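You operate a simulated robot arm through the tools that you are given. There is no shell and no other tool. Be economical: measure what you need, move in short steps, check, and stop when the job is done.

You are at the controls of a simulated robot arm. One attempt, no reset.

TASK
Shim the stud with the orange spacer and run the wing nut down tight.
Fine: spacer disc over the stud first, then the brass wing nut on top of it.

It is judged by the outcome, as a careful person would: the job done as asked, and still so three seconds after it is handed in. It fails if anything else is knocked over, pushed out of place, dropped, spilled or broken.

THE ROBOT
A 7-joint arm with a two-finger parallel gripper, fixed in place. Base frame: the origin is at the foot of the arm, x ahead of it, y to its left, z up; the work surface is at about z = 0.85. Units: m, rad, N and s.
With the tool pointing down near the work surface it reaches from about 0.3 to 0.7 m from the base axis. Its first joint turns from -1.152 to 1.152 rad. Payload 1.57 kg.
Tool frame: the origin (TCP) lies between the finger pads and is the grasp point; the fingertips stand 0.03 m ahead of it; z points along the fingers, y is the line along which they close. The gripper opens to 0.11 m. The fingers are 0.024 m wide and 0.012 m thick; the gripper's body (0.048 by 0.112 m) begins 0.078 m behind the TCP.
Orientation is that of the tool frame in the base frame, as a unit quaternion [x, y, z, w]. With the fingers straight down and closing along the base's y, the tool's x points along the base's -x, its y along +y and its z along -z.

THE INTERFACE
- The arm moves only by the tool arm_command. Its argument "motion" is a list of rows, each a list of 3 entries, a list of its own where there are three numbers: the shift along the tool's x, y, z in m, then the turn, a rotation vector about the tool's x, y, z in rad, then the opening, from 0 (shut) to 1 (fully open). In form: [[[x, y, z], [wx, wy, wz], jaw], ...]. A call has 1 to 20 rows; each row shifts and turns the commanded pose from where the row before left it, along the tool's axes as they then stand. Rows are played at 5 a second. More than 0.05 m and 0.15 rad between two rows, or a gripper value outside its range, and nothing of the call is played. A pose out of reach is approached as far as the arm can. The call stops where the force on the tool passes 70 N (or 10 N more than at its start, if that is more) or the arm is blocked; 0.2 s more then pass. Each finger travels about 0.108 m/s and halts on what it meets, pressing with about 37 N; the grip force reading is that of the motor and also rises with nothing between the fingers. The clock runs only during rows and for 0.2 s after the last one: add rows that do not move to give the fingers time. The reply holds the time, the measured pose of the TCP, the force on the tool along the base axes, the opening and the grip force, in the units named above and with some noise, with the torque about the TCP (base axes, N m) and any sound that the robot's microphone picked up.
- Cameras (640 x 400 px; columns grow to the right, rows downward): "scene" is fixed at [0.17, -0.3936, 1.396]; the picture's right is [0.75, -0.66, 0.00], its down [-0.39, -0.45, -0.80] and it looks along [0.52, 0.60, -0.60] (base axes); focal length 320 px, centre (320, 200). "wrist" rides on the gripper at [0.07, 0.016, -0.141] in the tool frame; the picture's right is [-0.23, 0.97, 0.00], its down [-0.86, -0.20, -0.48] and it looks along [-0.47, -0.11, 0.88] (tool axes); focal length 222 px, centre (320, 200). There is no depth. A picture from a camera that has moved, and an enlarged one, comes with that camera's place and axes in the base frame and with its lens. The place of the scene camera against the robot may be out by one fixed shift of up to 0.012 m in any direction.
- grab_frame(camera): a new picture of that camera. No time passes.
- enlarge(camera, box): a new picture of the part [left, top, right, bottom] of that camera's present view, enlarged. No time passes.
- sign_off(): hands the job in; it is judged then, once.

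Work in short steps. Places have to be worked out from the pictures, the camera data and where the tool is seen: move nearer, look again, correct. Check each grasp and each placing, and mend what went wrong. You have 120 turns and 64 pictures in all, those below and enlarged ones among them. Open the gripper and draw the arm clear of the work before you hand the job in, unless the task says otherwise; then end with one line.

The tools are called after "Request:" as a command line: name --argument value ..., lists and objects as JSON in quotes. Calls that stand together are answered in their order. arm_command: Moves the arm, as the interface text tells. Its arguments: {"type":"object","properties":{"motion":{"type":"array","items":{"type":"array"}}},"required":["motion"]} The other tools are called the same way: grab_frame (camera) takes a picture; enlarge (camera, box) takes an enlarged picture of a part of a camera's view; sign_off () hands the job in.

At the start:

```text
clock: 0.0
ee_pos: [0.3816, -0.0497, 1.1294]
ee_rot: [0.0, 1.0, 0.0, 0.0]
contact_force: [0.5, 0.1, 0.4]
ft_torque: [0.0, 0.03, 0.04]
width: 0.1101
gripper_force: 0.0
```

scene: 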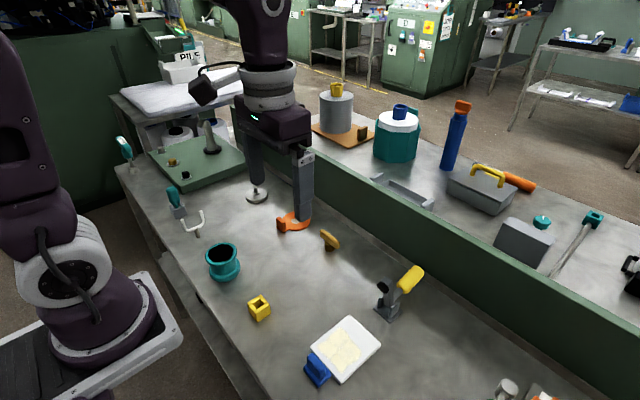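
wrist: 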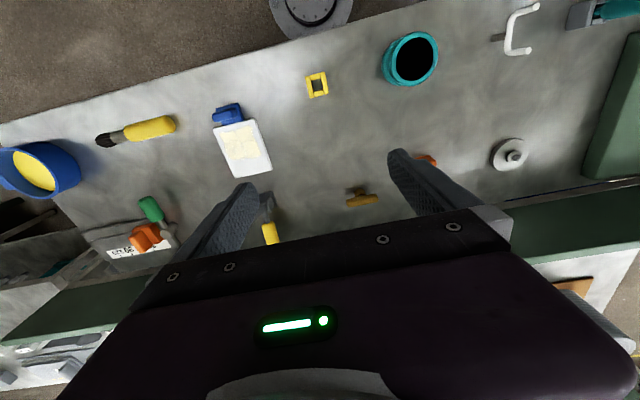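

The stud looks to be the grey disc left of the gripper, the orange spacer lies behind a finger, and the brass wing nut is near it. I'll enlarge both views.

Request:
enlarge --camera "scene" --box '[220, 160, 380, 260]'

Request:
enlarge --camera "wrist" --box '[320, 110, 560, 260]'

```text
4.00 times, centred on (300, 210) of scene
camera zoom: at [0.17, -0.3936, 1.396], right [0.75, -0.66, 0.0], down [-0.39, -0.45, -0.8], along [0.52, 0.6, -0.6], focal length 1282 px, centre (400, 160)
```

zoom: 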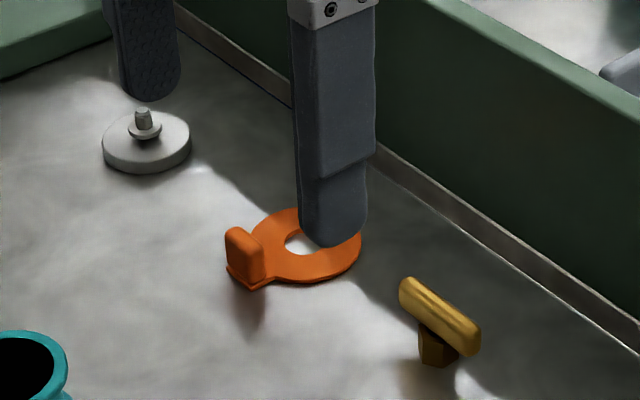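

```text
2.67 times, centred on (440, 185) of wrist
camera zoom: at [0.3128, -0.034, 1.2713], right [0.23, 0.97, 0.0], down [0.86, -0.2, 0.48], along [0.47, -0.11, -0.88], focal length 592 px, centre (0, 240)
```

zoom: 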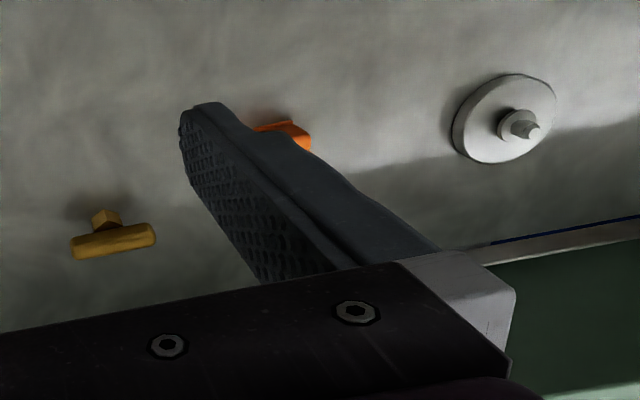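

Estimates: stud near (0.52, 0.285), spacer hole near (0.55, 0.13) with its tab toward -x, wing nut near (0.535, 0.0). I'll hover above the spacer for a better look.

Request:
arm_command --motion '[[[-0.03, 0.04, 0], [0, 0, 0], 1], [[-0.03, 0.04, 0], [0, 0, 0], 1], [[-0.03, 0.04, 0.02], [0, 0, 0], 1], [[-0.02, 0.04, 0.02], [0, 0, 0], 1], [[0, 0.015, 0.04], [0, 0, 0], 1], [[0, 0, 0], [0, 0, 0], 1], [[0, 0, 0], [0, 0, 0], 1]]'

Request:
grab_frame --camera "wrist"

Request:
grab_frame --camera "scene"

```text
refused: row 3 steps farther than a row can; nothing moved
```

```text
59 pictures are left
camera wrist: at [0.3128, -0.034, 1.2713], right [0.23, 0.97, 0.0], down [0.86, -0.2, 0.48], along [0.47, -0.11, -0.88], focal length 222 px, centre (320, 200)
```

wrist: 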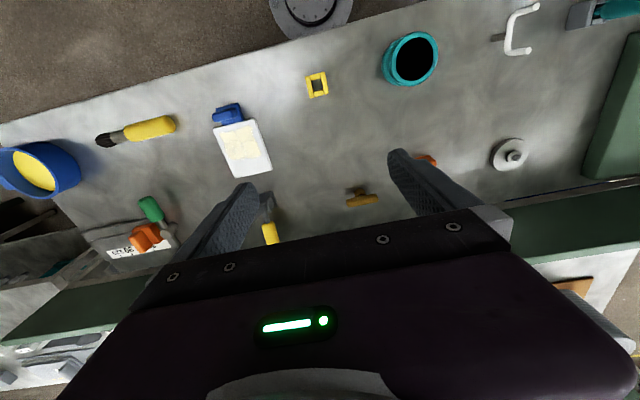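

```text
58 pictures are left
```

scene: 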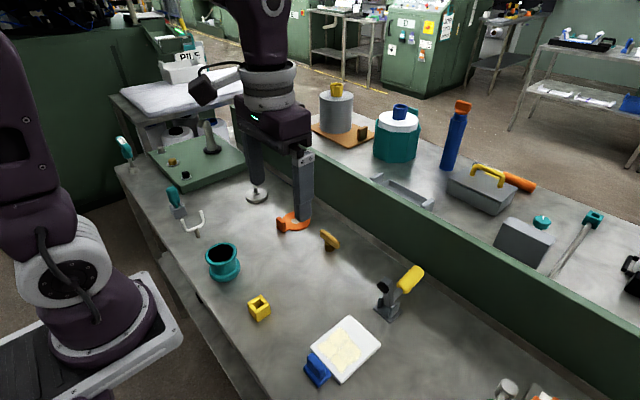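

A row's total shift must stay within 0.05 m; I'll repeat with smaller steps.

Request:
arm_command --motion '[[[-0.03, 0.035, 0], [0, 0, 0], 1], [[-0.03, 0.035, 0], [0, 0, 0], 1], [[-0.03, 0.035, 0], [0, 0, 0], 1], [[-0.02, 0.035, 0.02], [0, 0, 0], 1], [[0, 0.03, 0.03], [0, 0, 0], 1], [[0, 0.0, 0.03], [0, 0, 0], 1], [[0, 0, 0], [0, 0, 0], 1]]'

```text
clock: 1.6
ee_pos: [0.4915, 0.1196, 1.0509]
ee_rot: [0.0, 1.0, -0.001, 0.0]
contact_force: [-0.6, 0.1, -0.2]
ft_torque: [0.01, 0.01, 0.02]
width: 0.1102
gripper_force: 0.1
```

Look from here.

Request:
grab_frame --camera "wrist"

```text
57 pictures are left
camera wrist: at [0.4229, 0.1355, 1.192], right [0.23, 0.97, 0.0], down [0.85, -0.2, 0.48], along [0.47, -0.11, -0.88], focal length 222 px, centre (320, 200)
```

wrist: 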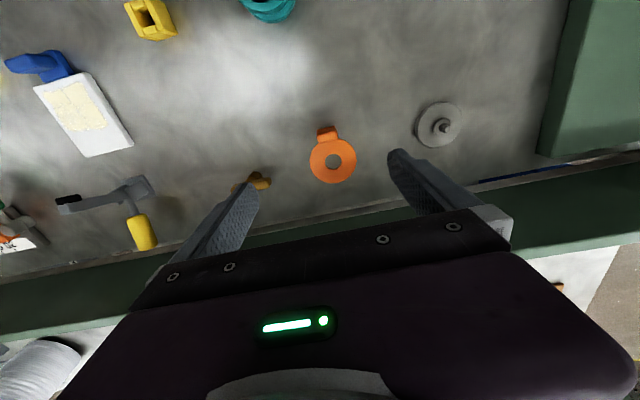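

Request:
enlarge --camera "wrist" --box '[240, 90, 480, 240]'

```text
2.67 times, centred on (360, 165) of wrist
camera zoom: at [0.4229, 0.1355, 1.192], right [0.23, 0.97, 0.0], down [0.85, -0.2, 0.48], along [0.47, -0.11, -0.88], focal length 592 px, centre (213, 293)
```

zoom: 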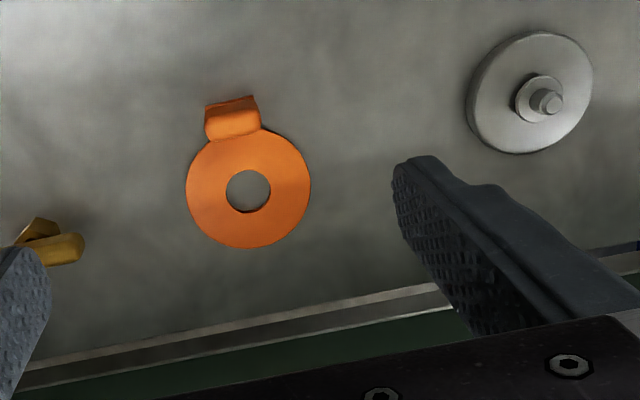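

The spacer's hole is near (0.541, 0.129) and its tab, wide along y, is near (0.498, 0.130). I'll turn the tool -90° so the fingers close along x across the tab's thickness, then look again.

Request:
arm_command --motion '[[[-0.0065, 0.01, 0], [0, 0, -0.1428], 1], [[0, 0, 0], [0, 0, -0.1428], 1], [[0, 0, 0], [0, 0, -0.1428], 1], [[0, 0, 0], [0, 0, -0.1428], 1], [[0, 0, 0], [0, 0, -0.1428], 1], [[0, 0, 0], [0, 0, -0.1428], 1], [[0, 0, 0], [0, 0, -0.1428], 1], [[0, 0, 0], [0, 0, -0.1428], 1], [[0, 0, 0], [0, 0, -0.1428], 1], [[0, 0, 0], [0, 0, -0.1428], 1], [[0, 0, 0], [0, 0, -0.1428], 1], [[0, 0, 0.04], [0, 0, 0], 0.7], [[0, 0, 0.04], [0, 0, 0], 0.6], [[0, 0, 0], [0, 0, 0], 0.6]]'

Request:
grab_frame --camera "wrist"

Request:
enlarge --camera "scene" --box '[220, 160, 380, 260]'

```text
clock: 4.6
ee_pos: [0.4986, 0.1288, 0.9687]
ee_rot: [0.707, -0.707, 0.0, 0.001]
contact_force: [-0.2, -0.5, 0.7]
ft_torque: [0.02, -0.03, 0.03]
width: 0.066
gripper_force: 0.0
```

```text
55 pictures are left
camera wrist: at [0.4826, 0.0591, 1.1108], right [-0.97, 0.23, 0.0], down [0.2, 0.85, 0.48], along [0.11, 0.47, -0.88], focal length 222 px, centre (320, 200)
```

wrist: 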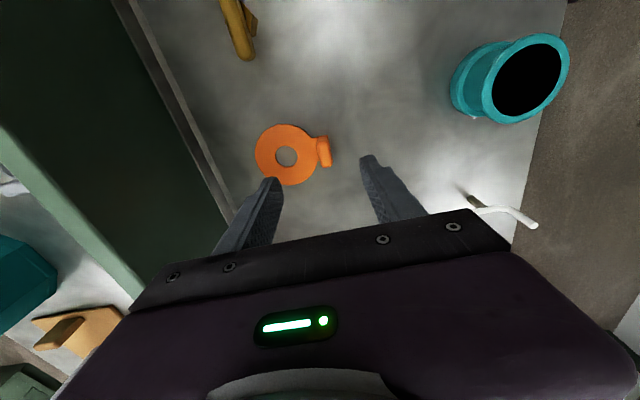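

```text
4.00 times, centred on (300, 210) of scene
camera zoom: at [0.17, -0.3936, 1.396], right [0.75, -0.66, 0.0], down [-0.39, -0.45, -0.8], along [0.52, 0.6, -0.6], focal length 1282 px, centre (400, 160)
```

zoom: 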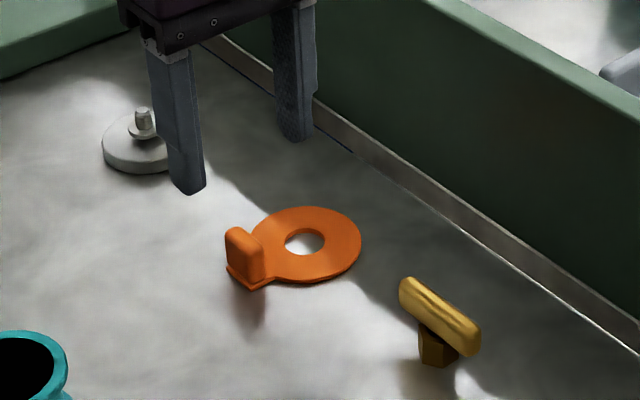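

The tab is centred at about (0.4965, 0.129). I'll descend until the fingertips are about 7 mm above the table, astride the tab.

Request:
arm_command --motion '[[[0, 0.002, 0.03], [0, 0, 0], 0.6], [[0, 0, 0.03], [0, 0, 0], 0.5], [[0, 0, 0.021], [0, 0, 0], 0.45], [[0, 0, 0], [0, 0, 0], 0.45]]'

Request:
enlarge --camera "scene" --box '[220, 160, 380, 260]'

Request:
enlarge --camera "wrist" --box '[240, 110, 400, 210]'

```text
clock: 5.6
ee_pos: [0.4962, 0.1311, 0.8881]
ee_rot: [-0.706, 0.708, 0.0, 0.0]
contact_force: [0.4, 0.0, 0.8]
ft_torque: [-0.01, -0.01, 0.0]
width: 0.0494
gripper_force: 0.1
```

```text
4.00 times, centred on (300, 210) of scene
camera zoom: at [0.17, -0.3936, 1.396], right [0.75, -0.66, 0.0], down [-0.39, -0.45, -0.8], along [0.52, 0.6, -0.6], focal length 1282 px, centre (400, 160)
```

zoom: 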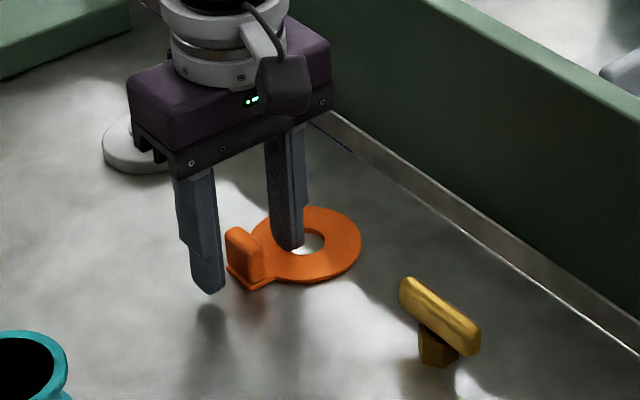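

```text
4.00 times, centred on (320, 160) of wrist
camera zoom: at [0.4801, 0.0596, 1.0297], right [-0.97, 0.23, 0.0], down [0.2, 0.86, 0.48], along [0.11, 0.47, -0.88], focal length 888 px, centre (320, 360)
```

zoom: 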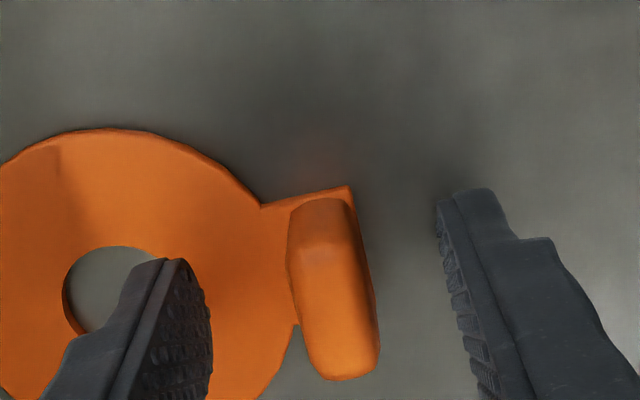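

The fingers straddle the tab centrally and clear the disc. Closing.

Request:
arm_command --motion '[[[0, 0, 0], [0, 0, 0], 0.2], [[0, 0, 0], [0, 0, 0], 0], [[0, 0, 0], [0, 0, 0], 0], [[0, 0, 0], [0, 0, 0], 0]]'

Request:
enlarge --camera "wrist" --box '[240, 110, 400, 210]'

```text
clock: 6.6
ee_pos: [0.4961, 0.1293, 0.8888]
ee_rot: [-0.707, 0.707, 0.0, 0.0]
contact_force: [-0.1, 0.3, 0.2]
ft_torque: [0.01, -0.01, 0.06]
width: 0.0128
gripper_force: 29.5
```

```text
4.00 times, centred on (320, 160) of wrist
camera zoom: at [0.4802, 0.0596, 1.03], right [-0.97, 0.23, 0.0], down [0.2, 0.86, 0.48], along [0.11, 0.47, -0.88], focal length 888 px, centre (320, 360)
```

zoom: 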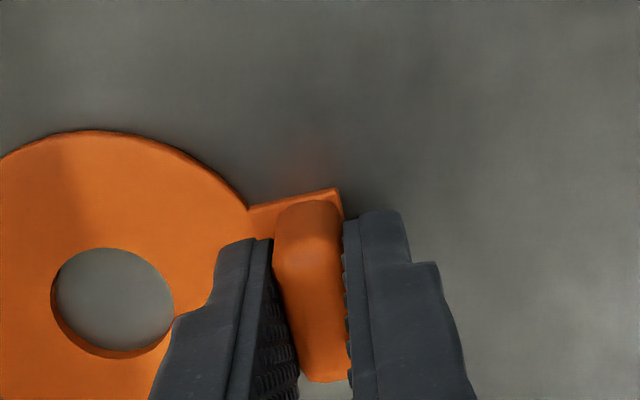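

Grip is firm at 12.8 mm, and the hole centre sits about (+0.0465, 0) from the TCP. I'll lift and move past the stud (about 0.521, 0.288) so the wrist camera sees it from overhead.

Request:
arm_command --motion '[[[0, 0, -0.02], [0, 0, 0], 0], [[0, 0, -0.04], [0, 0, 0], 0], [[0, 0, -0.045], [0, 0, 0], 0], [[0, 0, -0.045], [0, 0, 0], 0], [[-0.045, 0.01, 0], [0, 0, 0], 0], [[-0.045, 0.01, 0], [0, 0, 0], 0], [[-0.045, 0, 0], [0, 0, 0], 0], [[-0.045, 0, 0], [0, 0, 0], 0], [[-0.04, 0, 0], [0, 0, 0], 0], [[0, 0, 0], [0, 0, 0], 0], [[0, 0, 0], [0, 0, 0], 0]]'

Request:
grab_frame --camera "wrist"

Request:
enlarge --camera "scene" --box '[200, 120, 360, 220]'

```text
clock: 9.0
ee_pos: [0.4765, 0.3507, 1.0395]
ee_rot: [-0.707, 0.707, 0.0, 0.0]
contact_force: [1.2, -1.0, 0.4]
ft_torque: [0.01, 0.0, -0.01]
width: 0.0129
gripper_force: 29.8
```

```text
50 pictures are left
camera wrist: at [0.4606, 0.2807, 1.1804], right [-0.97, 0.23, 0.0], down [0.2, 0.86, 0.48], along [0.11, 0.47, -0.88], focal length 222 px, centre (320, 200)
```

wrist: 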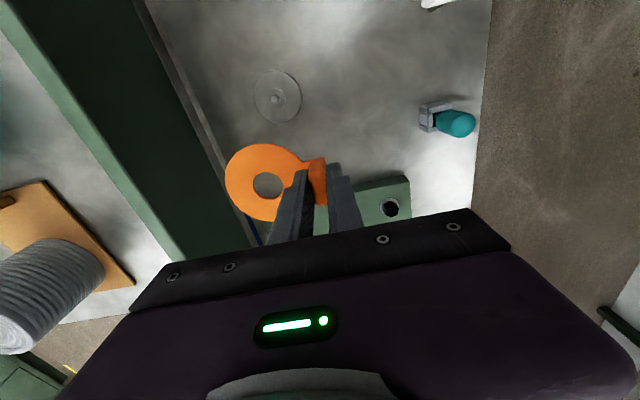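

```text
4.00 times, centred on (280, 170) of scene
camera zoom: at [0.17, -0.3936, 1.396], right [0.75, -0.66, 0.0], down [-0.39, -0.45, -0.8], along [0.52, 0.6, -0.6], focal length 1282 px, centre (480, 320)
```

zoom: 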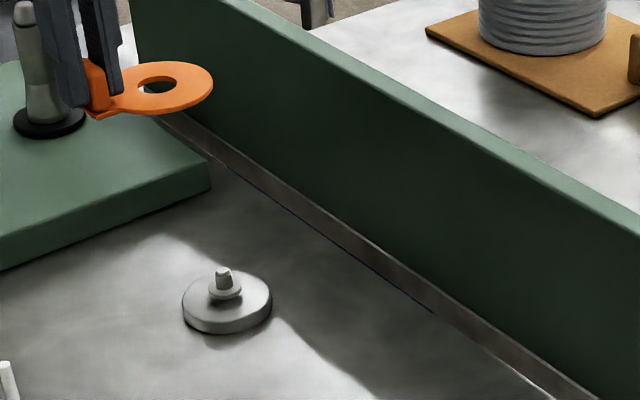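

Request:
enlarge --camera "wrist" --box '[220, 50, 380, 150]'

Request:
enlarge --camera "scene" --box '[236, 179, 276, 204]'

```text
4.00 times, centred on (300, 100) of wrist
camera zoom: at [0.4606, 0.2807, 1.1804], right [-0.97, 0.23, 0.0], down [0.2, 0.86, 0.48], along [0.11, 0.47, -0.88], focal length 888 px, centre (400, 600)
```

zoom: 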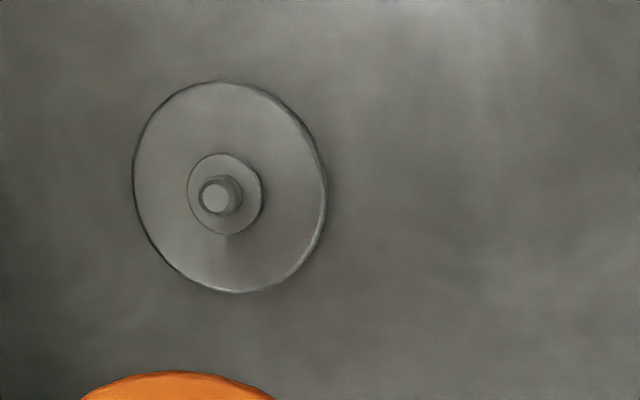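

```text
16.00 times, centred on (256, 192) of scene
camera zoom: at [0.17, -0.3936, 1.396], right [0.75, -0.66, 0.0], down [-0.39, -0.45, -0.8], along [0.52, 0.6, -0.6], focal length 5128 px, centre (1344, 336)
```

zoom: 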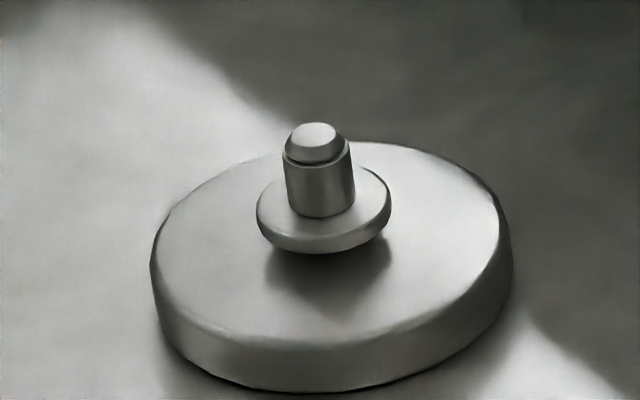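

The stud has a roughly 24 mm collar below its pin, so I need to compare that with the spacer's hole. Enlarging the held spacer.

Request:
enlarge --camera "wrist" --box '[210, 130, 338, 210]'

Request:
enlarge --camera "scene" --box '[214, 130, 262, 160]'

```text
5.00 times, centred on (274, 170) of wrist
camera zoom: at [0.4606, 0.2807, 1.1804], right [-0.97, 0.23, 0.0], down [0.2, 0.86, 0.48], along [0.11, 0.47, -0.88], focal length 1111 px, centre (550, 350)
```

zoom: 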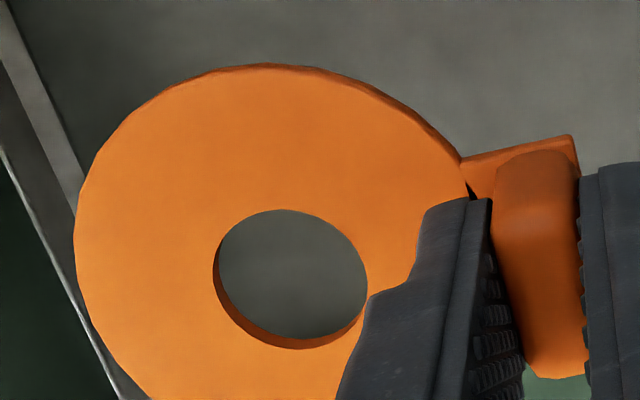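

```text
13.33 times, centred on (238, 145) of scene
camera zoom: at [0.17, -0.3936, 1.396], right [0.75, -0.66, 0.0], down [-0.39, -0.45, -0.8], along [0.52, 0.6, -0.6], focal length 4273 px, centre (1413, 933)
```

zoom: 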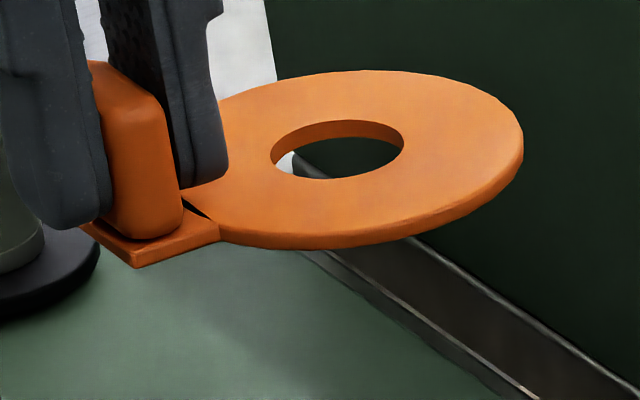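

The hole (about 27 mm) clears the collar (about 24 mm). The stud axis is at (0.520, 0.289) and the hole offset from the TCP is (+0.0464, -0.0008), so I'll move the hole above the stud and stop about 3 cm over the pin.

Request:
arm_command --motion '[[[0.03, 0.0029, 0], [0, 0, 0], 0], [[0.0306, 0, 0], [0, 0, 0], 0], [[0, 0, 0.04], [0, 0, 0], 0], [[0, 0, 0.04], [0, 0, 0], 0], [[0, 0, 0.01], [0, 0, 0], 0], [[0, 0, 0], [0, 0, 0], 0], [[0, 0, 0], [0, 0, 0], 0]]'

Request:
enlarge --camera "wrist" --box '[210, 130, 338, 210]'

Request:
enlarge --camera "scene" --box '[224, 160, 288, 200]'

```text
clock: 10.6
ee_pos: [0.4724, 0.2895, 0.9502]
ee_rot: [-0.707, 0.707, -0.001, 0.0]
contact_force: [-0.2, 0.4, -0.7]
ft_torque: [0.0, 0.0, -0.04]
width: 0.0125
gripper_force: 30.2
```

```text
5.00 times, centred on (274, 170) of wrist
camera zoom: at [0.4572, 0.2188, 1.0906], right [-0.97, 0.23, 0.0], down [0.2, 0.86, 0.48], along [0.11, 0.47, -0.88], focal length 1111 px, centre (550, 350)
```

zoom: 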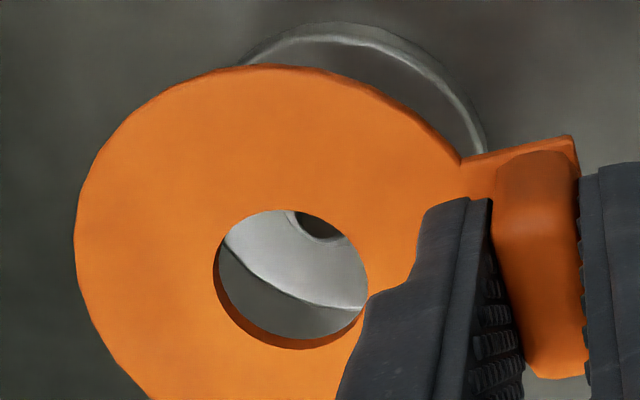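

```text
10.00 times, centred on (256, 180) of scene
camera zoom: at [0.17, -0.3936, 1.396], right [0.75, -0.66, 0.0], down [-0.39, -0.45, -0.8], along [0.52, 0.6, -0.6], focal length 3205 px, centre (960, 400)
```

zoom: 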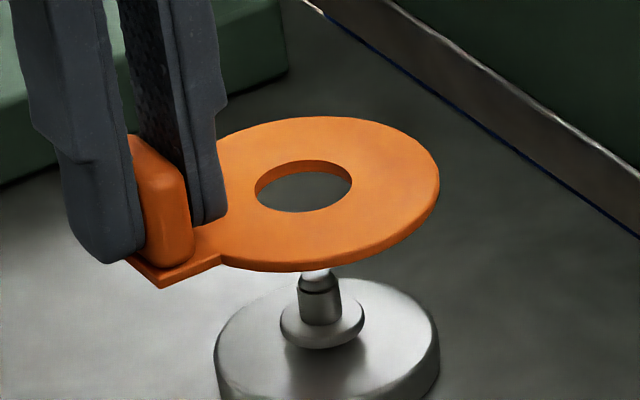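

Lateral alignment in the scene view is within 1 mm. I'll lower until the disc is just above the pin top, then compare pin and hole directly.

Request:
arm_command --motion '[[[0, 0, 0.011], [0, 0, 0], 0], [[0, 0, 0.011], [0, 0, 0], 0], [[0, 0, 0], [0, 0, 0], 0]]'

Request:
enlarge --camera "wrist" --box '[210, 130, 338, 210]'

Request:
enlarge --camera "scene" --box '[224, 160, 288, 200]'

```text
clock: 11.4
ee_pos: [0.4734, 0.2892, 0.9279]
ee_rot: [0.707, -0.707, 0.001, 0.001]
contact_force: [-0.7, 0.0, -0.2]
ft_torque: [-0.02, 0.02, -0.02]
width: 0.0127
gripper_force: 29.5
```

```text
5.00 times, centred on (274, 170) of wrist
camera zoom: at [0.4577, 0.2198, 1.0684], right [-0.97, 0.23, 0.0], down [0.2, 0.86, 0.48], along [0.11, 0.47, -0.88], focal length 1111 px, centre (550, 350)
```

zoom: 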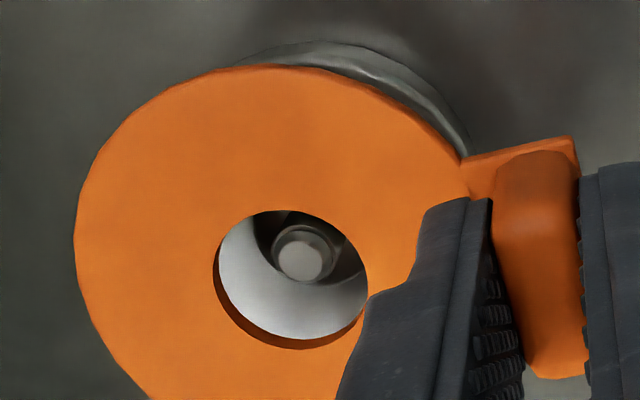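

```text
10.00 times, centred on (256, 180) of scene
camera zoom: at [0.17, -0.3936, 1.396], right [0.75, -0.66, 0.0], down [-0.39, -0.45, -0.8], along [0.52, 0.6, -0.6], focal length 3205 px, centre (960, 400)
```

zoom: 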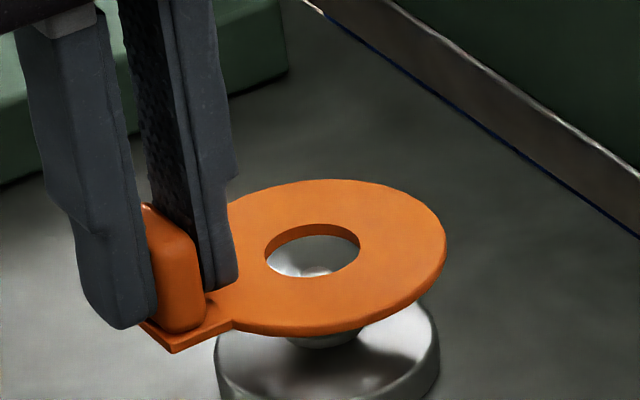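

The pin is inside the hole's projection, about 1 mm toward +y of centre. I'll nudge +0.8 mm in y and go down 12 mm, onto the pin but above the collar.

Request:
arm_command --motion '[[[-0.0008, 0, 0.004], [0, 0, 0], 0], [[0, 0, 0.004], [0, 0, 0], 0], [[0, 0, 0.004], [0, 0, 0], 0], [[0, 0, 0], [0, 0, 0], 0]]'

Request:
enlarge --camera "wrist" --box '[210, 130, 338, 210]'

Request:
enlarge --camera "scene" --box '[224, 160, 288, 200]'

```text
clock: 12.4
ee_pos: [0.4739, 0.2902, 0.9153]
ee_rot: [0.707, -0.707, 0.0, 0.0]
contact_force: [-0.6, 0.2, -0.3]
ft_torque: [-0.01, 0.0, -0.01]
width: 0.0127
gripper_force: 29.6
```

```text
5.00 times, centred on (274, 170) of wrist
camera zoom: at [0.4578, 0.2204, 1.0559], right [-0.97, 0.23, 0.0], down [0.2, 0.86, 0.48], along [0.11, 0.47, -0.88], focal length 1111 px, centre (550, 350)
```

zoom: 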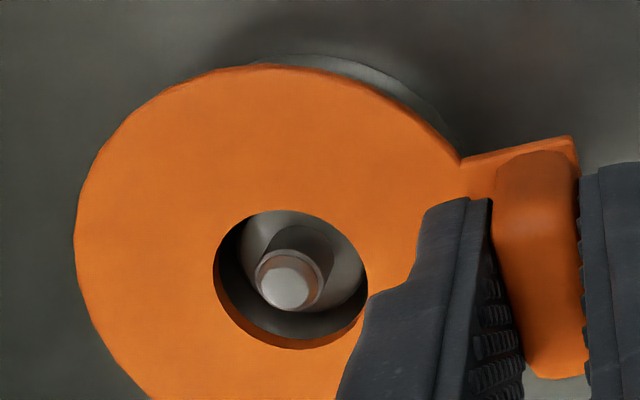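

```text
10.00 times, centred on (256, 180) of scene
camera zoom: at [0.17, -0.3936, 1.396], right [0.75, -0.66, 0.0], down [-0.39, -0.45, -0.8], along [0.52, 0.6, -0.6], focal length 3205 px, centre (960, 400)
```

zoom: 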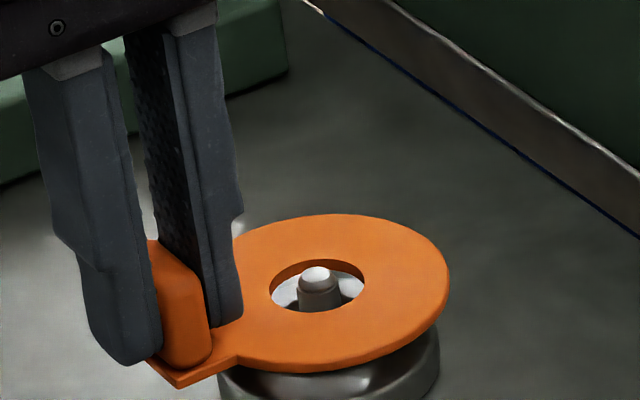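

The pin is centred in the hole within about 0.5 mm. I'll continue down in small steps past the collar toward the seat.

Request:
arm_command --motion '[[[0, 0, 0.003], [0, 0, 0], 0], [[0, 0, 0.003], [0, 0, 0], 0], [[0, 0, 0.003], [0, 0, 0], 0], [[0, 0, 0.003], [0, 0, 0], 0], [[0, 0, 0.002], [0, 0, 0], 0], [[0, 0, 0], [0, 0, 0], 0]]'

Request:
enlarge --camera "scene" --box '[224, 165, 288, 205]'

```text
clock: 13.8
ee_pos: [0.4723, 0.29, 0.9013]
ee_rot: [-0.707, 0.707, 0.001, 0.0]
contact_force: [0.4, 0.3, 0.3]
ft_torque: [0.03, -0.05, -0.01]
width: 0.0128
gripper_force: 29.8
```

```text
10.00 times, centred on (256, 185) of scene
camera zoom: at [0.17, -0.3936, 1.396], right [0.75, -0.66, 0.0], down [-0.39, -0.45, -0.8], along [0.52, 0.6, -0.6], focal length 3205 px, centre (960, 350)
```

zoom: 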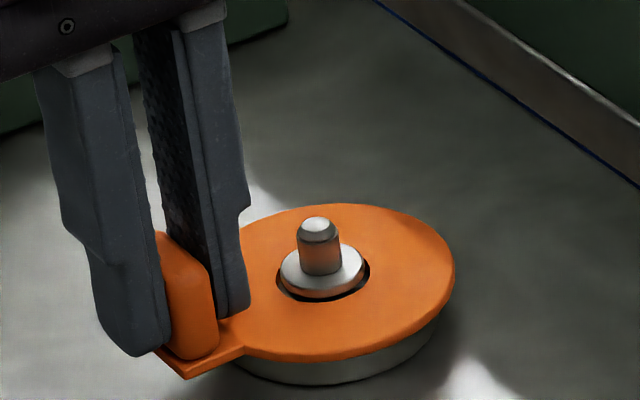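

The disc has passed over the collar with no contact. I'll go down in 1.5 mm steps until it seats.

Request:
arm_command --motion '[[[0, 0, 0.0015], [0, 0, 0], 0], [[0, 0, 0.001], [0, 0, 0], 0], [[0, 0, 0], [0, 0, 0], 0]]'

```text
clock: 14.6
ee_pos: [0.4741, 0.2905, 0.8986]
ee_rot: [0.707, -0.707, 0.0, 0.0]
contact_force: [-6.6, -1.3, 21.7]
ft_torque: [-0.02, -0.2, -0.02]
width: 0.0127
gripper_force: 30.1
```

It has seated, with 22 N of contact at TCP z 0.8986. I'll relieve the pressure slightly, open modestly to avoid the collar, and check before rising.

Request:
arm_command --motion '[[[0, 0, -0.001], [0, 0, 0], 0], [[0, 0, 0], [0, 0, 0], 0.24], [[0, 0, 0], [0, 0, 0], 0.24], [[0, 0, -0.02], [0, 0, 0], 0.24], [[0, 0, -0.04], [0, 0, 0], 0.24], [[0, 0, -0.04], [0, 0, 0], 0.3], [[0, 0, 0], [0, 0, 0], 0.3]]'

Request:
enlarge --camera "scene" --box '[224, 165, 288, 205]'

Request:
enlarge --camera "wrist" --box '[210, 100, 370, 200]'

```text
clock: 16.2
ee_pos: [0.4752, 0.2907, 0.999]
ee_rot: [0.707, -0.707, -0.001, 0.001]
contact_force: [-0.2, 0.0, -0.1]
ft_torque: [-0.02, 0.01, -0.01]
width: 0.0331
gripper_force: 0.1
```

```text
10.00 times, centred on (256, 185) of scene
camera zoom: at [0.17, -0.3936, 1.396], right [0.75, -0.66, 0.0], down [-0.39, -0.45, -0.8], along [0.52, 0.6, -0.6], focal length 3205 px, centre (960, 350)
```

zoom: 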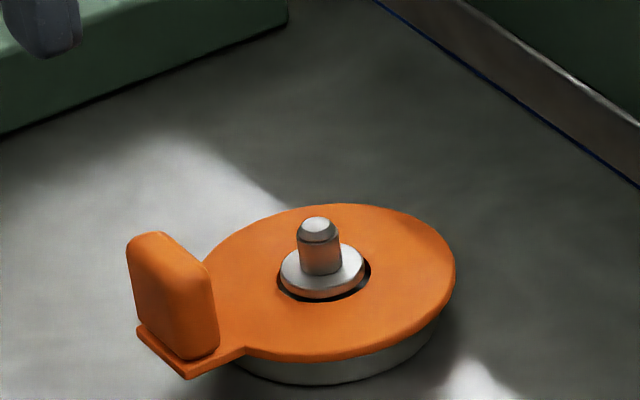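

```text
4.00 times, centred on (290, 150) of wrist
camera zoom: at [0.4587, 0.2197, 1.1414], right [-0.97, 0.23, 0.0], down [0.2, 0.85, 0.48], along [0.11, 0.47, -0.88], focal length 888 px, centre (440, 400)
```

zoom: 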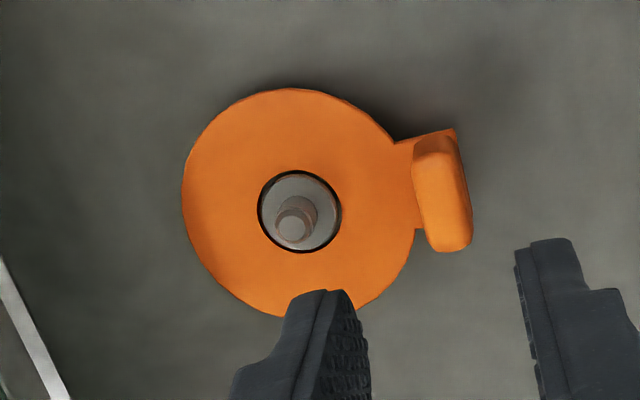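

The spacer lies flat around the collar with an even gap. Now to hover over the wing nut near (0.534, 0.0).

Request:
arm_command --motion '[[[0.045, -0.01, 0], [0, 0, 0], 0.6], [[0.045, -0.01, 0], [0, 0, 0], 0.6], [[0.045, -0.01, 0], [0, 0, 0], 0.6], [[0.045, -0.01, 0], [0, 0, 0], 0.6], [[0.045, -0.01, 0], [0, 0, 0], 0.6], [[0.045, -0.01, 0], [0, 0, 0], 0.6], [[0.02, 0, 0], [0, 0, 0], 0.6], [[0, 0, 0], [0, 0, 0], 0.6]]'

Request:
enlarge --camera "wrist" --box '[220, 80, 412, 200]'

Request:
enlarge --camera "scene" --box '[300, 220, 364, 260]'

```text
clock: 18.0
ee_pos: [0.5356, -0.0008, 0.9973]
ee_rot: [-0.707, 0.707, -0.001, 0.0]
contact_force: [0.0, 0.1, -1.2]
ft_torque: [0.01, 0.0, 0.0]
width: 0.0658
gripper_force: 0.0
```

```text
3.33 times, centred on (316, 140) of wrist
camera zoom: at [0.5182, -0.0706, 1.1404], right [-0.97, 0.23, 0.0], down [0.2, 0.86, 0.48], along [0.11, 0.47, -0.88], focal length 740 px, centre (333, 400)
```

zoom: 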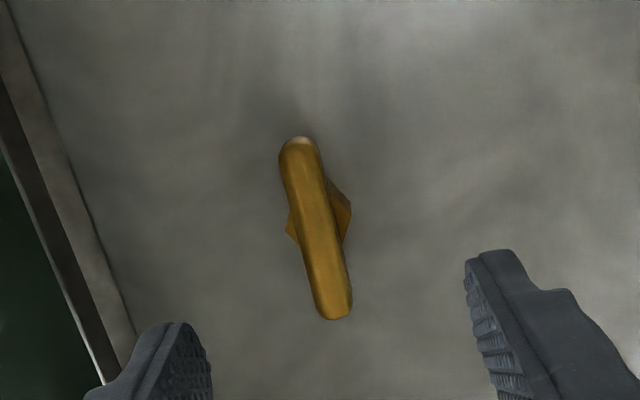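

```text
10.00 times, centred on (332, 240) of scene
camera zoom: at [0.17, -0.3937, 1.396], right [0.75, -0.66, 0.0], down [-0.39, -0.45, -0.8], along [0.52, 0.6, -0.6], focal length 3205 px, centre (200, -200)
```

zoom: 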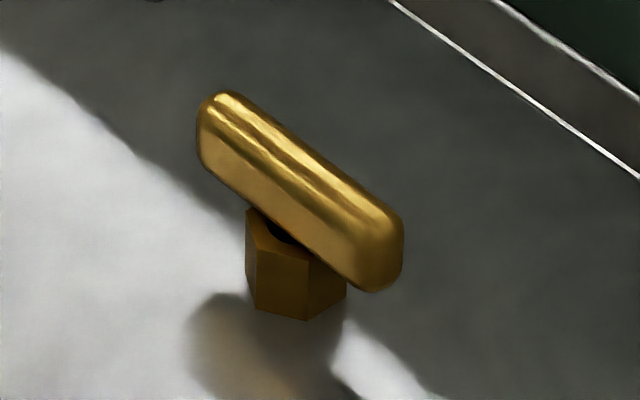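

The bar runs along y, centred near (0.5395, 0.0005), with a wider hex body below it. I'll centre over it and descend so the fingertips are around z 0.878, gripping the bar above the hex.

Request:
arm_command --motion '[[[0, -0.0045, 0.03], [0, 0, 0], 0.6], [[0, 0, 0.03], [0, 0, 0], 0.5], [[0, 0, 0.029], [0, 0, 0], 0.4], [[0, 0, 0], [0, 0, 0], 0.35], [[0, 0, 0], [0, 0, 0], 0.35]]'

Request:
enlarge --camera "scene" --box '[300, 210, 364, 250]'

Request:
enlarge --camera "wrist" --box '[240, 120, 400, 220]'

```text
clock: 19.2
ee_pos: [0.5387, 0.0004, 0.9107]
ee_rot: [0.707, -0.707, 0.0, 0.001]
contact_force: [-0.7, -0.4, 0.8]
ft_torque: [0.0, 0.01, 0.0]
width: 0.0387
gripper_force: 0.0
```

```text
10.00 times, centred on (332, 230) of scene
camera zoom: at [0.17, -0.3936, 1.396], right [0.75, -0.66, 0.0], down [-0.39, -0.45, -0.8], along [0.52, 0.6, -0.6], focal length 3205 px, centre (200, -100)
```

zoom: 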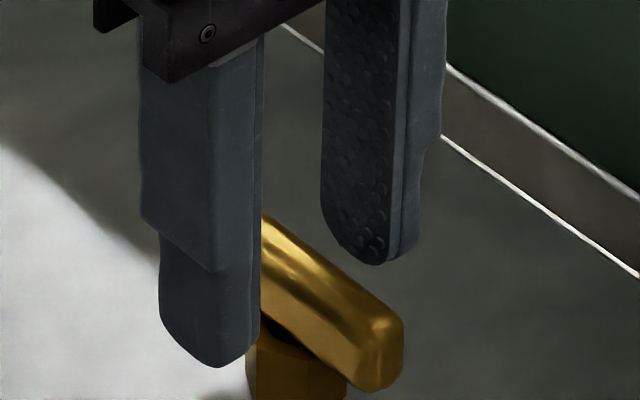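

```text
4.00 times, centred on (320, 170) of wrist
camera zoom: at [0.5218, -0.07, 1.0517], right [-0.97, 0.23, 0.0], down [0.2, 0.86, 0.48], along [0.11, 0.47, -0.88], focal length 888 px, centre (320, 320)
```

zoom: 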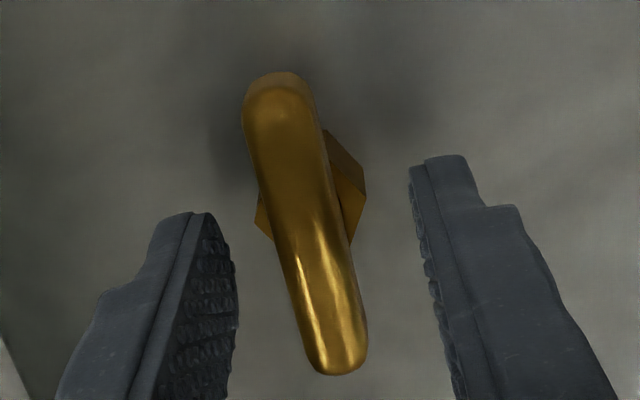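

The bar sits between the fingers with the tips at the bar's level. Closing on it.

Request:
arm_command --motion '[[[0, 0, 0], [0, 0, 0], 0.15], [[0, 0, 0], [0, 0, 0], 0], [[0, 0, 0], [0, 0, 0], 0], [[0, 0, 0], [0, 0, 0], 0]]'

Request:
enlarge --camera "wrist" --box '[240, 120, 400, 220]'

Request:
enlarge --camera "scene" --box '[300, 210, 364, 250]'

```text
clock: 20.2
ee_pos: [0.5382, 0.0002, 0.911]
ee_rot: [0.707, -0.707, 0.0, 0.0]
contact_force: [-0.1, -0.1, -0.5]
ft_torque: [-0.02, 0.02, -0.02]
width: 0.0131
gripper_force: 29.6
```

```text
4.00 times, centred on (320, 170) of wrist
camera zoom: at [0.5218, -0.07, 1.0518], right [-0.97, 0.23, 0.0], down [0.2, 0.85, 0.48], along [0.11, 0.47, -0.88], focal length 888 px, centre (320, 320)
```

zoom: 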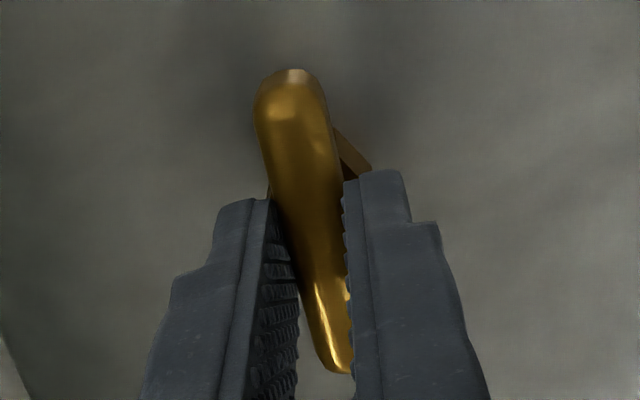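

```text
10.00 times, centred on (332, 230) of scene
camera zoom: at [0.17, -0.3936, 1.396], right [0.75, -0.66, 0.0], down [-0.39, -0.45, -0.8], along [0.52, 0.6, -0.6], focal length 3205 px, centre (200, -100)
```

zoom: 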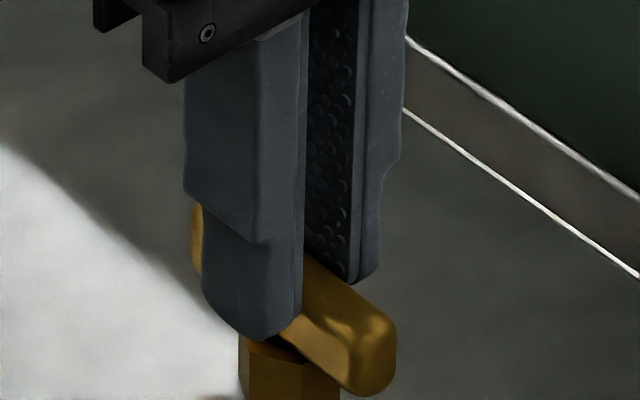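

The bar is gripped at 13.1 mm, above the hex. Lifting gently and checking for slip.

Request:
arm_command --motion '[[[0, 0, -0.01], [0, 0, 0], 0], [[0, 0, -0.02], [0, 0, 0], 0], [[0, 0, -0.04], [0, 0, 0], 0], [[0, 0, -0.04], [0, 0, 0], 0], [[0, 0, 0], [0, 0, 0], 0]]'

Request:
enlarge --camera "scene" --box '[288, 180, 368, 230]'

Request:
enlarge --camera "wrist" --box '[240, 120, 400, 220]'

```text
clock: 21.4
ee_pos: [0.5377, 0.0003, 1.0194]
ee_rot: [0.707, -0.707, 0.001, 0.0]
contact_force: [0.2, 0.3, -0.3]
ft_torque: [-0.02, 0.03, -0.01]
width: 0.0127
gripper_force: 30.1
```

```text
8.00 times, centred on (328, 205) of scene
camera zoom: at [0.17, -0.3936, 1.396], right [0.75, -0.66, 0.0], down [-0.39, -0.45, -0.8], along [0.52, 0.6, -0.6], focal length 2564 px, centre (256, 160)
```

zoom: 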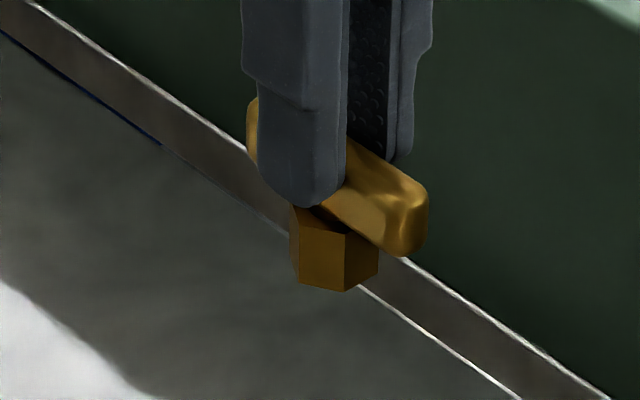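

```text
4.00 times, centred on (320, 170) of wrist
camera zoom: at [0.5221, -0.0695, 1.1614], right [-0.97, 0.23, 0.0], down [0.2, 0.85, 0.48], along [0.11, 0.47, -0.88], focal length 888 px, centre (320, 320)
```

zoom: 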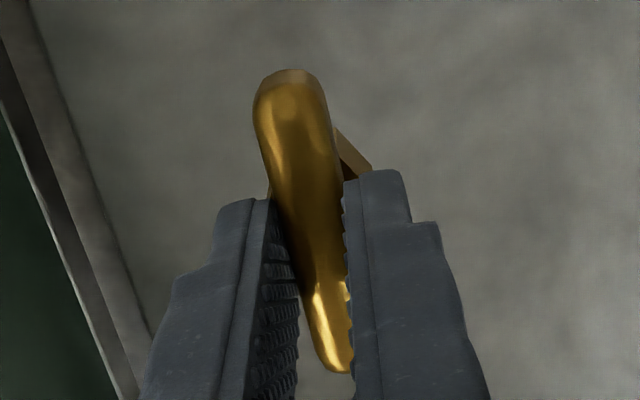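

No slip. Moving over to the stud at height, then lowering so the nut's underside is about 3 cm above the pin.

Request:
arm_command --motion '[[[-0.045, 0.003, 0], [0, 0, 0], 0], [[-0.045, 0.003, 0], [0, 0, 0], 0], [[-0.045, 0.003, 0], [0, 0, 0], 0], [[-0.045, 0.003, 0], [0, 0, 0], 0], [[-0.045, 0.003, 0], [0, 0, 0], 0], [[-0.045, 0.003, 0], [0, 0, 0], 0], [[-0.019, 0, 0], [0, 0, 0], 0], [[0, 0, 0.04], [0, 0, 0], 0], [[0, 0, 0], [0, 0, 0], 0], [[0, 0, 0], [0, 0, 0], 0]]'

Request:
enlarge --camera "scene" --box '[224, 155, 288, 195]'

```text
clock: 23.6
ee_pos: [0.5198, 0.2891, 0.9807]
ee_rot: [-0.707, 0.707, 0.0, -0.001]
contact_force: [0.4, 0.1, -1.3]
ft_torque: [0.03, 0.0, 0.0]
width: 0.0129
gripper_force: 29.6
```

```text
10.00 times, centred on (256, 175) of scene
camera zoom: at [0.17, -0.3936, 1.396], right [0.75, -0.66, 0.0], down [-0.39, -0.45, -0.8], along [0.52, 0.6, -0.6], focal length 3205 px, centre (960, 450)
```

zoom: 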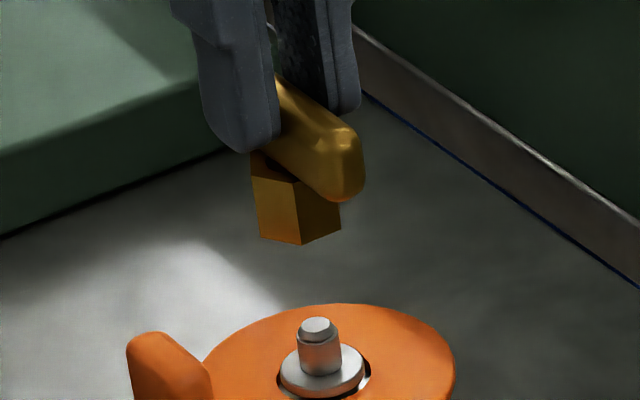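

Lateral alignment is within 0.5 mm. I'll lower until the nut is just above the pin, to judge alignment in the other direction.

Request:
arm_command --motion '[[[0, 0, 0.015], [0, 0, 0], 0], [[0, 0, 0.013], [0, 0, 0], 0], [[0, 0, 0], [0, 0, 0], 0]]'

Request:
enlarge --camera "scene" --box '[240, 170, 280, 195]'

Request:
enlarge --camera "wrist" --box '[240, 90, 400, 190]'

```text
clock: 24.4
ee_pos: [0.5199, 0.2908, 0.9526]
ee_rot: [-0.707, 0.707, 0.001, -0.001]
contact_force: [-0.6, 0.6, -0.2]
ft_torque: [0.04, 0.04, 0.02]
width: 0.0128
gripper_force: 30.1
```

```text
16.00 times, centred on (260, 182) of scene
camera zoom: at [0.17, -0.3936, 1.396], right [0.75, -0.66, 0.0], down [-0.39, -0.45, -0.8], along [0.52, 0.6, -0.6], focal length 5128 px, centre (1280, 480)
```

zoom: 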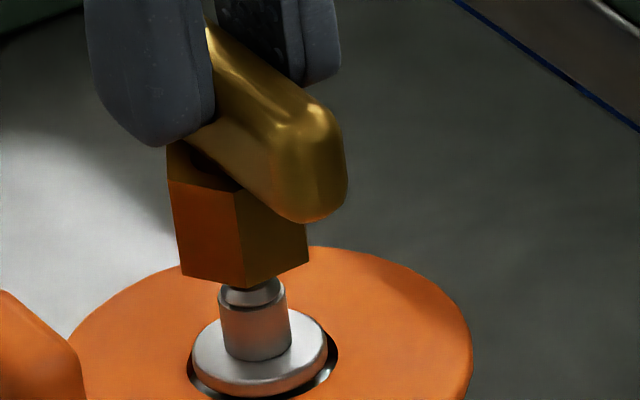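

```text
4.00 times, centred on (320, 140) of wrist
camera zoom: at [0.5037, 0.2194, 1.0932], right [-0.97, 0.23, 0.0], down [0.2, 0.86, 0.48], along [0.11, 0.47, -0.88], focal length 888 px, centre (320, 440)
```

zoom: 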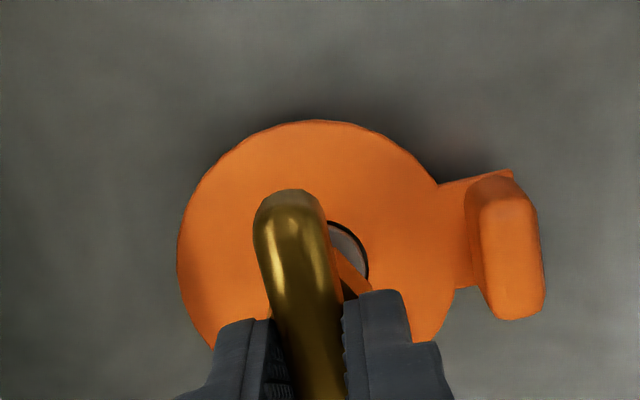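

The nut is about 8 mm above the pin and aligned within about 1 mm. Lowering in small steps until I feel the thread start.

Request:
arm_command --motion '[[[0, 0, 0.002], [0, 0, 0], 0], [[0, 0, 0.002], [0, 0, 0], 0], [[0, 0, 0.002], [0, 0, 0], 0], [[0, 0, 0.002], [0, 0, 0], 0], [[0, 0, 0], [0, 0, 0], 0]]'

```text
clock: 25.6
ee_pos: [0.52, 0.2882, 0.9445]
ee_rot: [-0.707, 0.707, 0.0, 0.001]
contact_force: [0.0, -0.2, 0.1]
ft_torque: [0.0, 0.0, 0.0]
width: 0.0131
gripper_force: 29.5
```

No contact yet; continuing in 1 mm steps.

Request:
arm_command --motion '[[[0, 0, 0.001], [0, 0, 0], 0], [[0, 0, 0.001], [0, 0, 0], 0], [[0, 0, 0.001], [0, 0, 0], 0], [[0, 0, 0], [0, 0, 0], 0]]'

Request:
enlarge --camera "scene" --box '[240, 170, 280, 195]'

```text
clock: 26.6
ee_pos: [0.5206, 0.2891, 0.9409]
ee_rot: [0.708, -0.707, 0.0, 0.0]
contact_force: [-0.2, 0.7, 0.2]
ft_torque: [0.02, 0.01, 0.0]
width: 0.0128
gripper_force: 29.9
```

```text
16.00 times, centred on (260, 182) of scene
camera zoom: at [0.17, -0.3936, 1.396], right [0.75, -0.66, 0.0], down [-0.39, -0.45, -0.8], along [0.52, 0.6, -0.6], focal length 5128 px, centre (1280, 480)
```

zoom: 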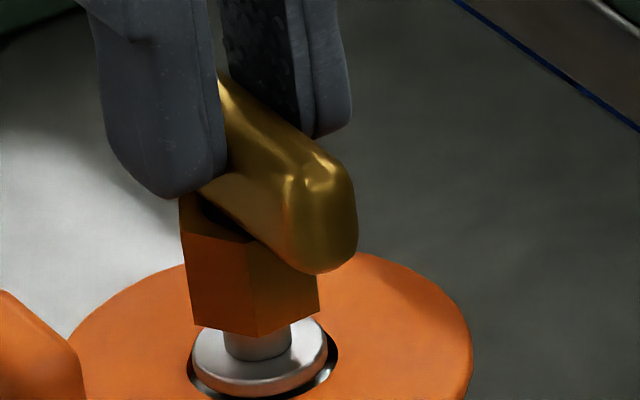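

The nut's underside is already over the pin tip without contact, so it is well aligned. Continuing down to feel the thread.

Request:
arm_command --motion '[[[0, 0, 0.001], [0, 0, 0], 0], [[0, 0, 0.001], [0, 0, 0], 0], [[0, 0, 0.001], [0, 0, 0], 0], [[0, 0, 0.001], [0, 0, 0], 0], [[0, 0, 0], [0, 0, 0], 0]]'

```text
clock: 27.8
ee_pos: [0.5201, 0.29, 0.9374]
ee_rot: [0.707, -0.707, 0.0, 0.0]
contact_force: [-0.3, 0.8, -0.8]
ft_torque: [0.04, -0.04, 0.0]
width: 0.0129
gripper_force: 30.2
```

Still free. Going on, with calls stopping on contact.

Request:
arm_command --motion '[[[0, 0, 0.001], [0, 0, 0], 0], [[0, 0, 0.001], [0, 0, 0], 0], [[0, 0, 0.001], [0, 0, 0], 0], [[0, 0, 0], [0, 0, 0], 0]]'

Request:
enlarge --camera "scene" --box '[240, 170, 280, 195]'

```text
clock: 28.8
ee_pos: [0.5204, 0.2902, 0.9333]
ee_rot: [-0.707, 0.707, -0.001, 0.0]
contact_force: [-0.5, 0.2, -1.2]
ft_torque: [-0.01, -0.01, 0.06]
width: 0.0127
gripper_force: 29.5
```

```text
16.00 times, centred on (260, 182) of scene
camera zoom: at [0.17, -0.3936, 1.396], right [0.75, -0.66, 0.0], down [-0.39, -0.45, -0.8], along [0.52, 0.6, -0.6], focal length 5128 px, centre (1280, 480)
```

zoom: 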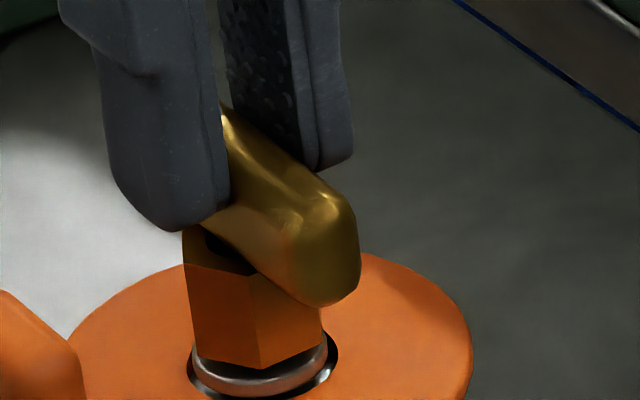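

The nut slides over the pin's lead and is nearly at the collar. Continuing in 1 mm steps to contact.

Request:
arm_command --motion '[[[0, 0, 0.001], [0, 0, 0], 0], [[0, 0, 0.001], [0, 0, 0], 0], [[0, 0, 0.001], [0, 0, 0], 0], [[0, 0, 0], [0, 0, 0], 0]]'

```text
clock: 29.8
ee_pos: [0.5201, 0.289, 0.9322]
ee_rot: [-0.707, 0.707, 0.0, 0.002]
contact_force: [-2.7, -1.5, 18.0]
ft_torque: [-0.08, 0.14, 0.02]
width: 0.013
gripper_force: 29.5
```

Contact at 18 N, so this is the thread start or the seat. I'll turn clockwise (positive about tool z) and watch height and torque.

Request:
arm_command --motion '[[[0, 0, 0], [0, 0, 0.12], 0], [[0, 0, 0], [0, 0, 0.12], 0], [[0, 0, 0], [0, 0, 0.12], 0], [[0, 0, 0], [0, 0, 0.12], 0], [[0, 0, 0], [0, 0, 0.12], 0], [[0, 0, 0], [0, 0, 0], 0]]'

Request:
enlarge --camera "scene" --box '[240, 170, 280, 195]'

```text
clock: 31.2
ee_pos: [0.5193, 0.2889, 0.9319]
ee_rot: [-0.465, 0.885, 0.001, 0.001]
contact_force: [-1.1, 0.7, 20.0]
ft_torque: [0.05, 0.09, 0.03]
width: 0.0129
gripper_force: 29.8
```

```text
16.00 times, centred on (260, 182) of scene
camera zoom: at [0.1696, -0.3938, 1.396], right [0.75, -0.66, 0.0], down [-0.39, -0.45, -0.8], along [0.53, 0.6, -0.6], focal length 5128 px, centre (1280, 480)
```

zoom: 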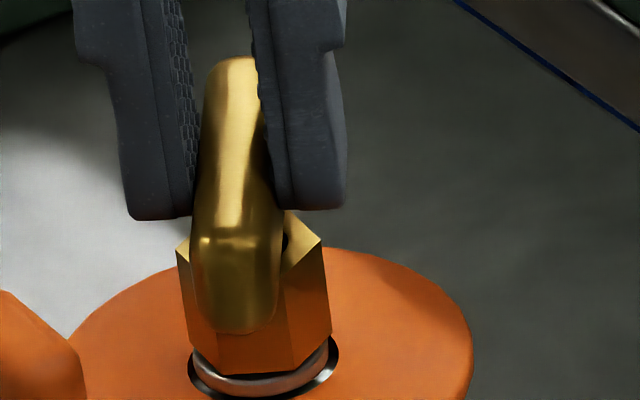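

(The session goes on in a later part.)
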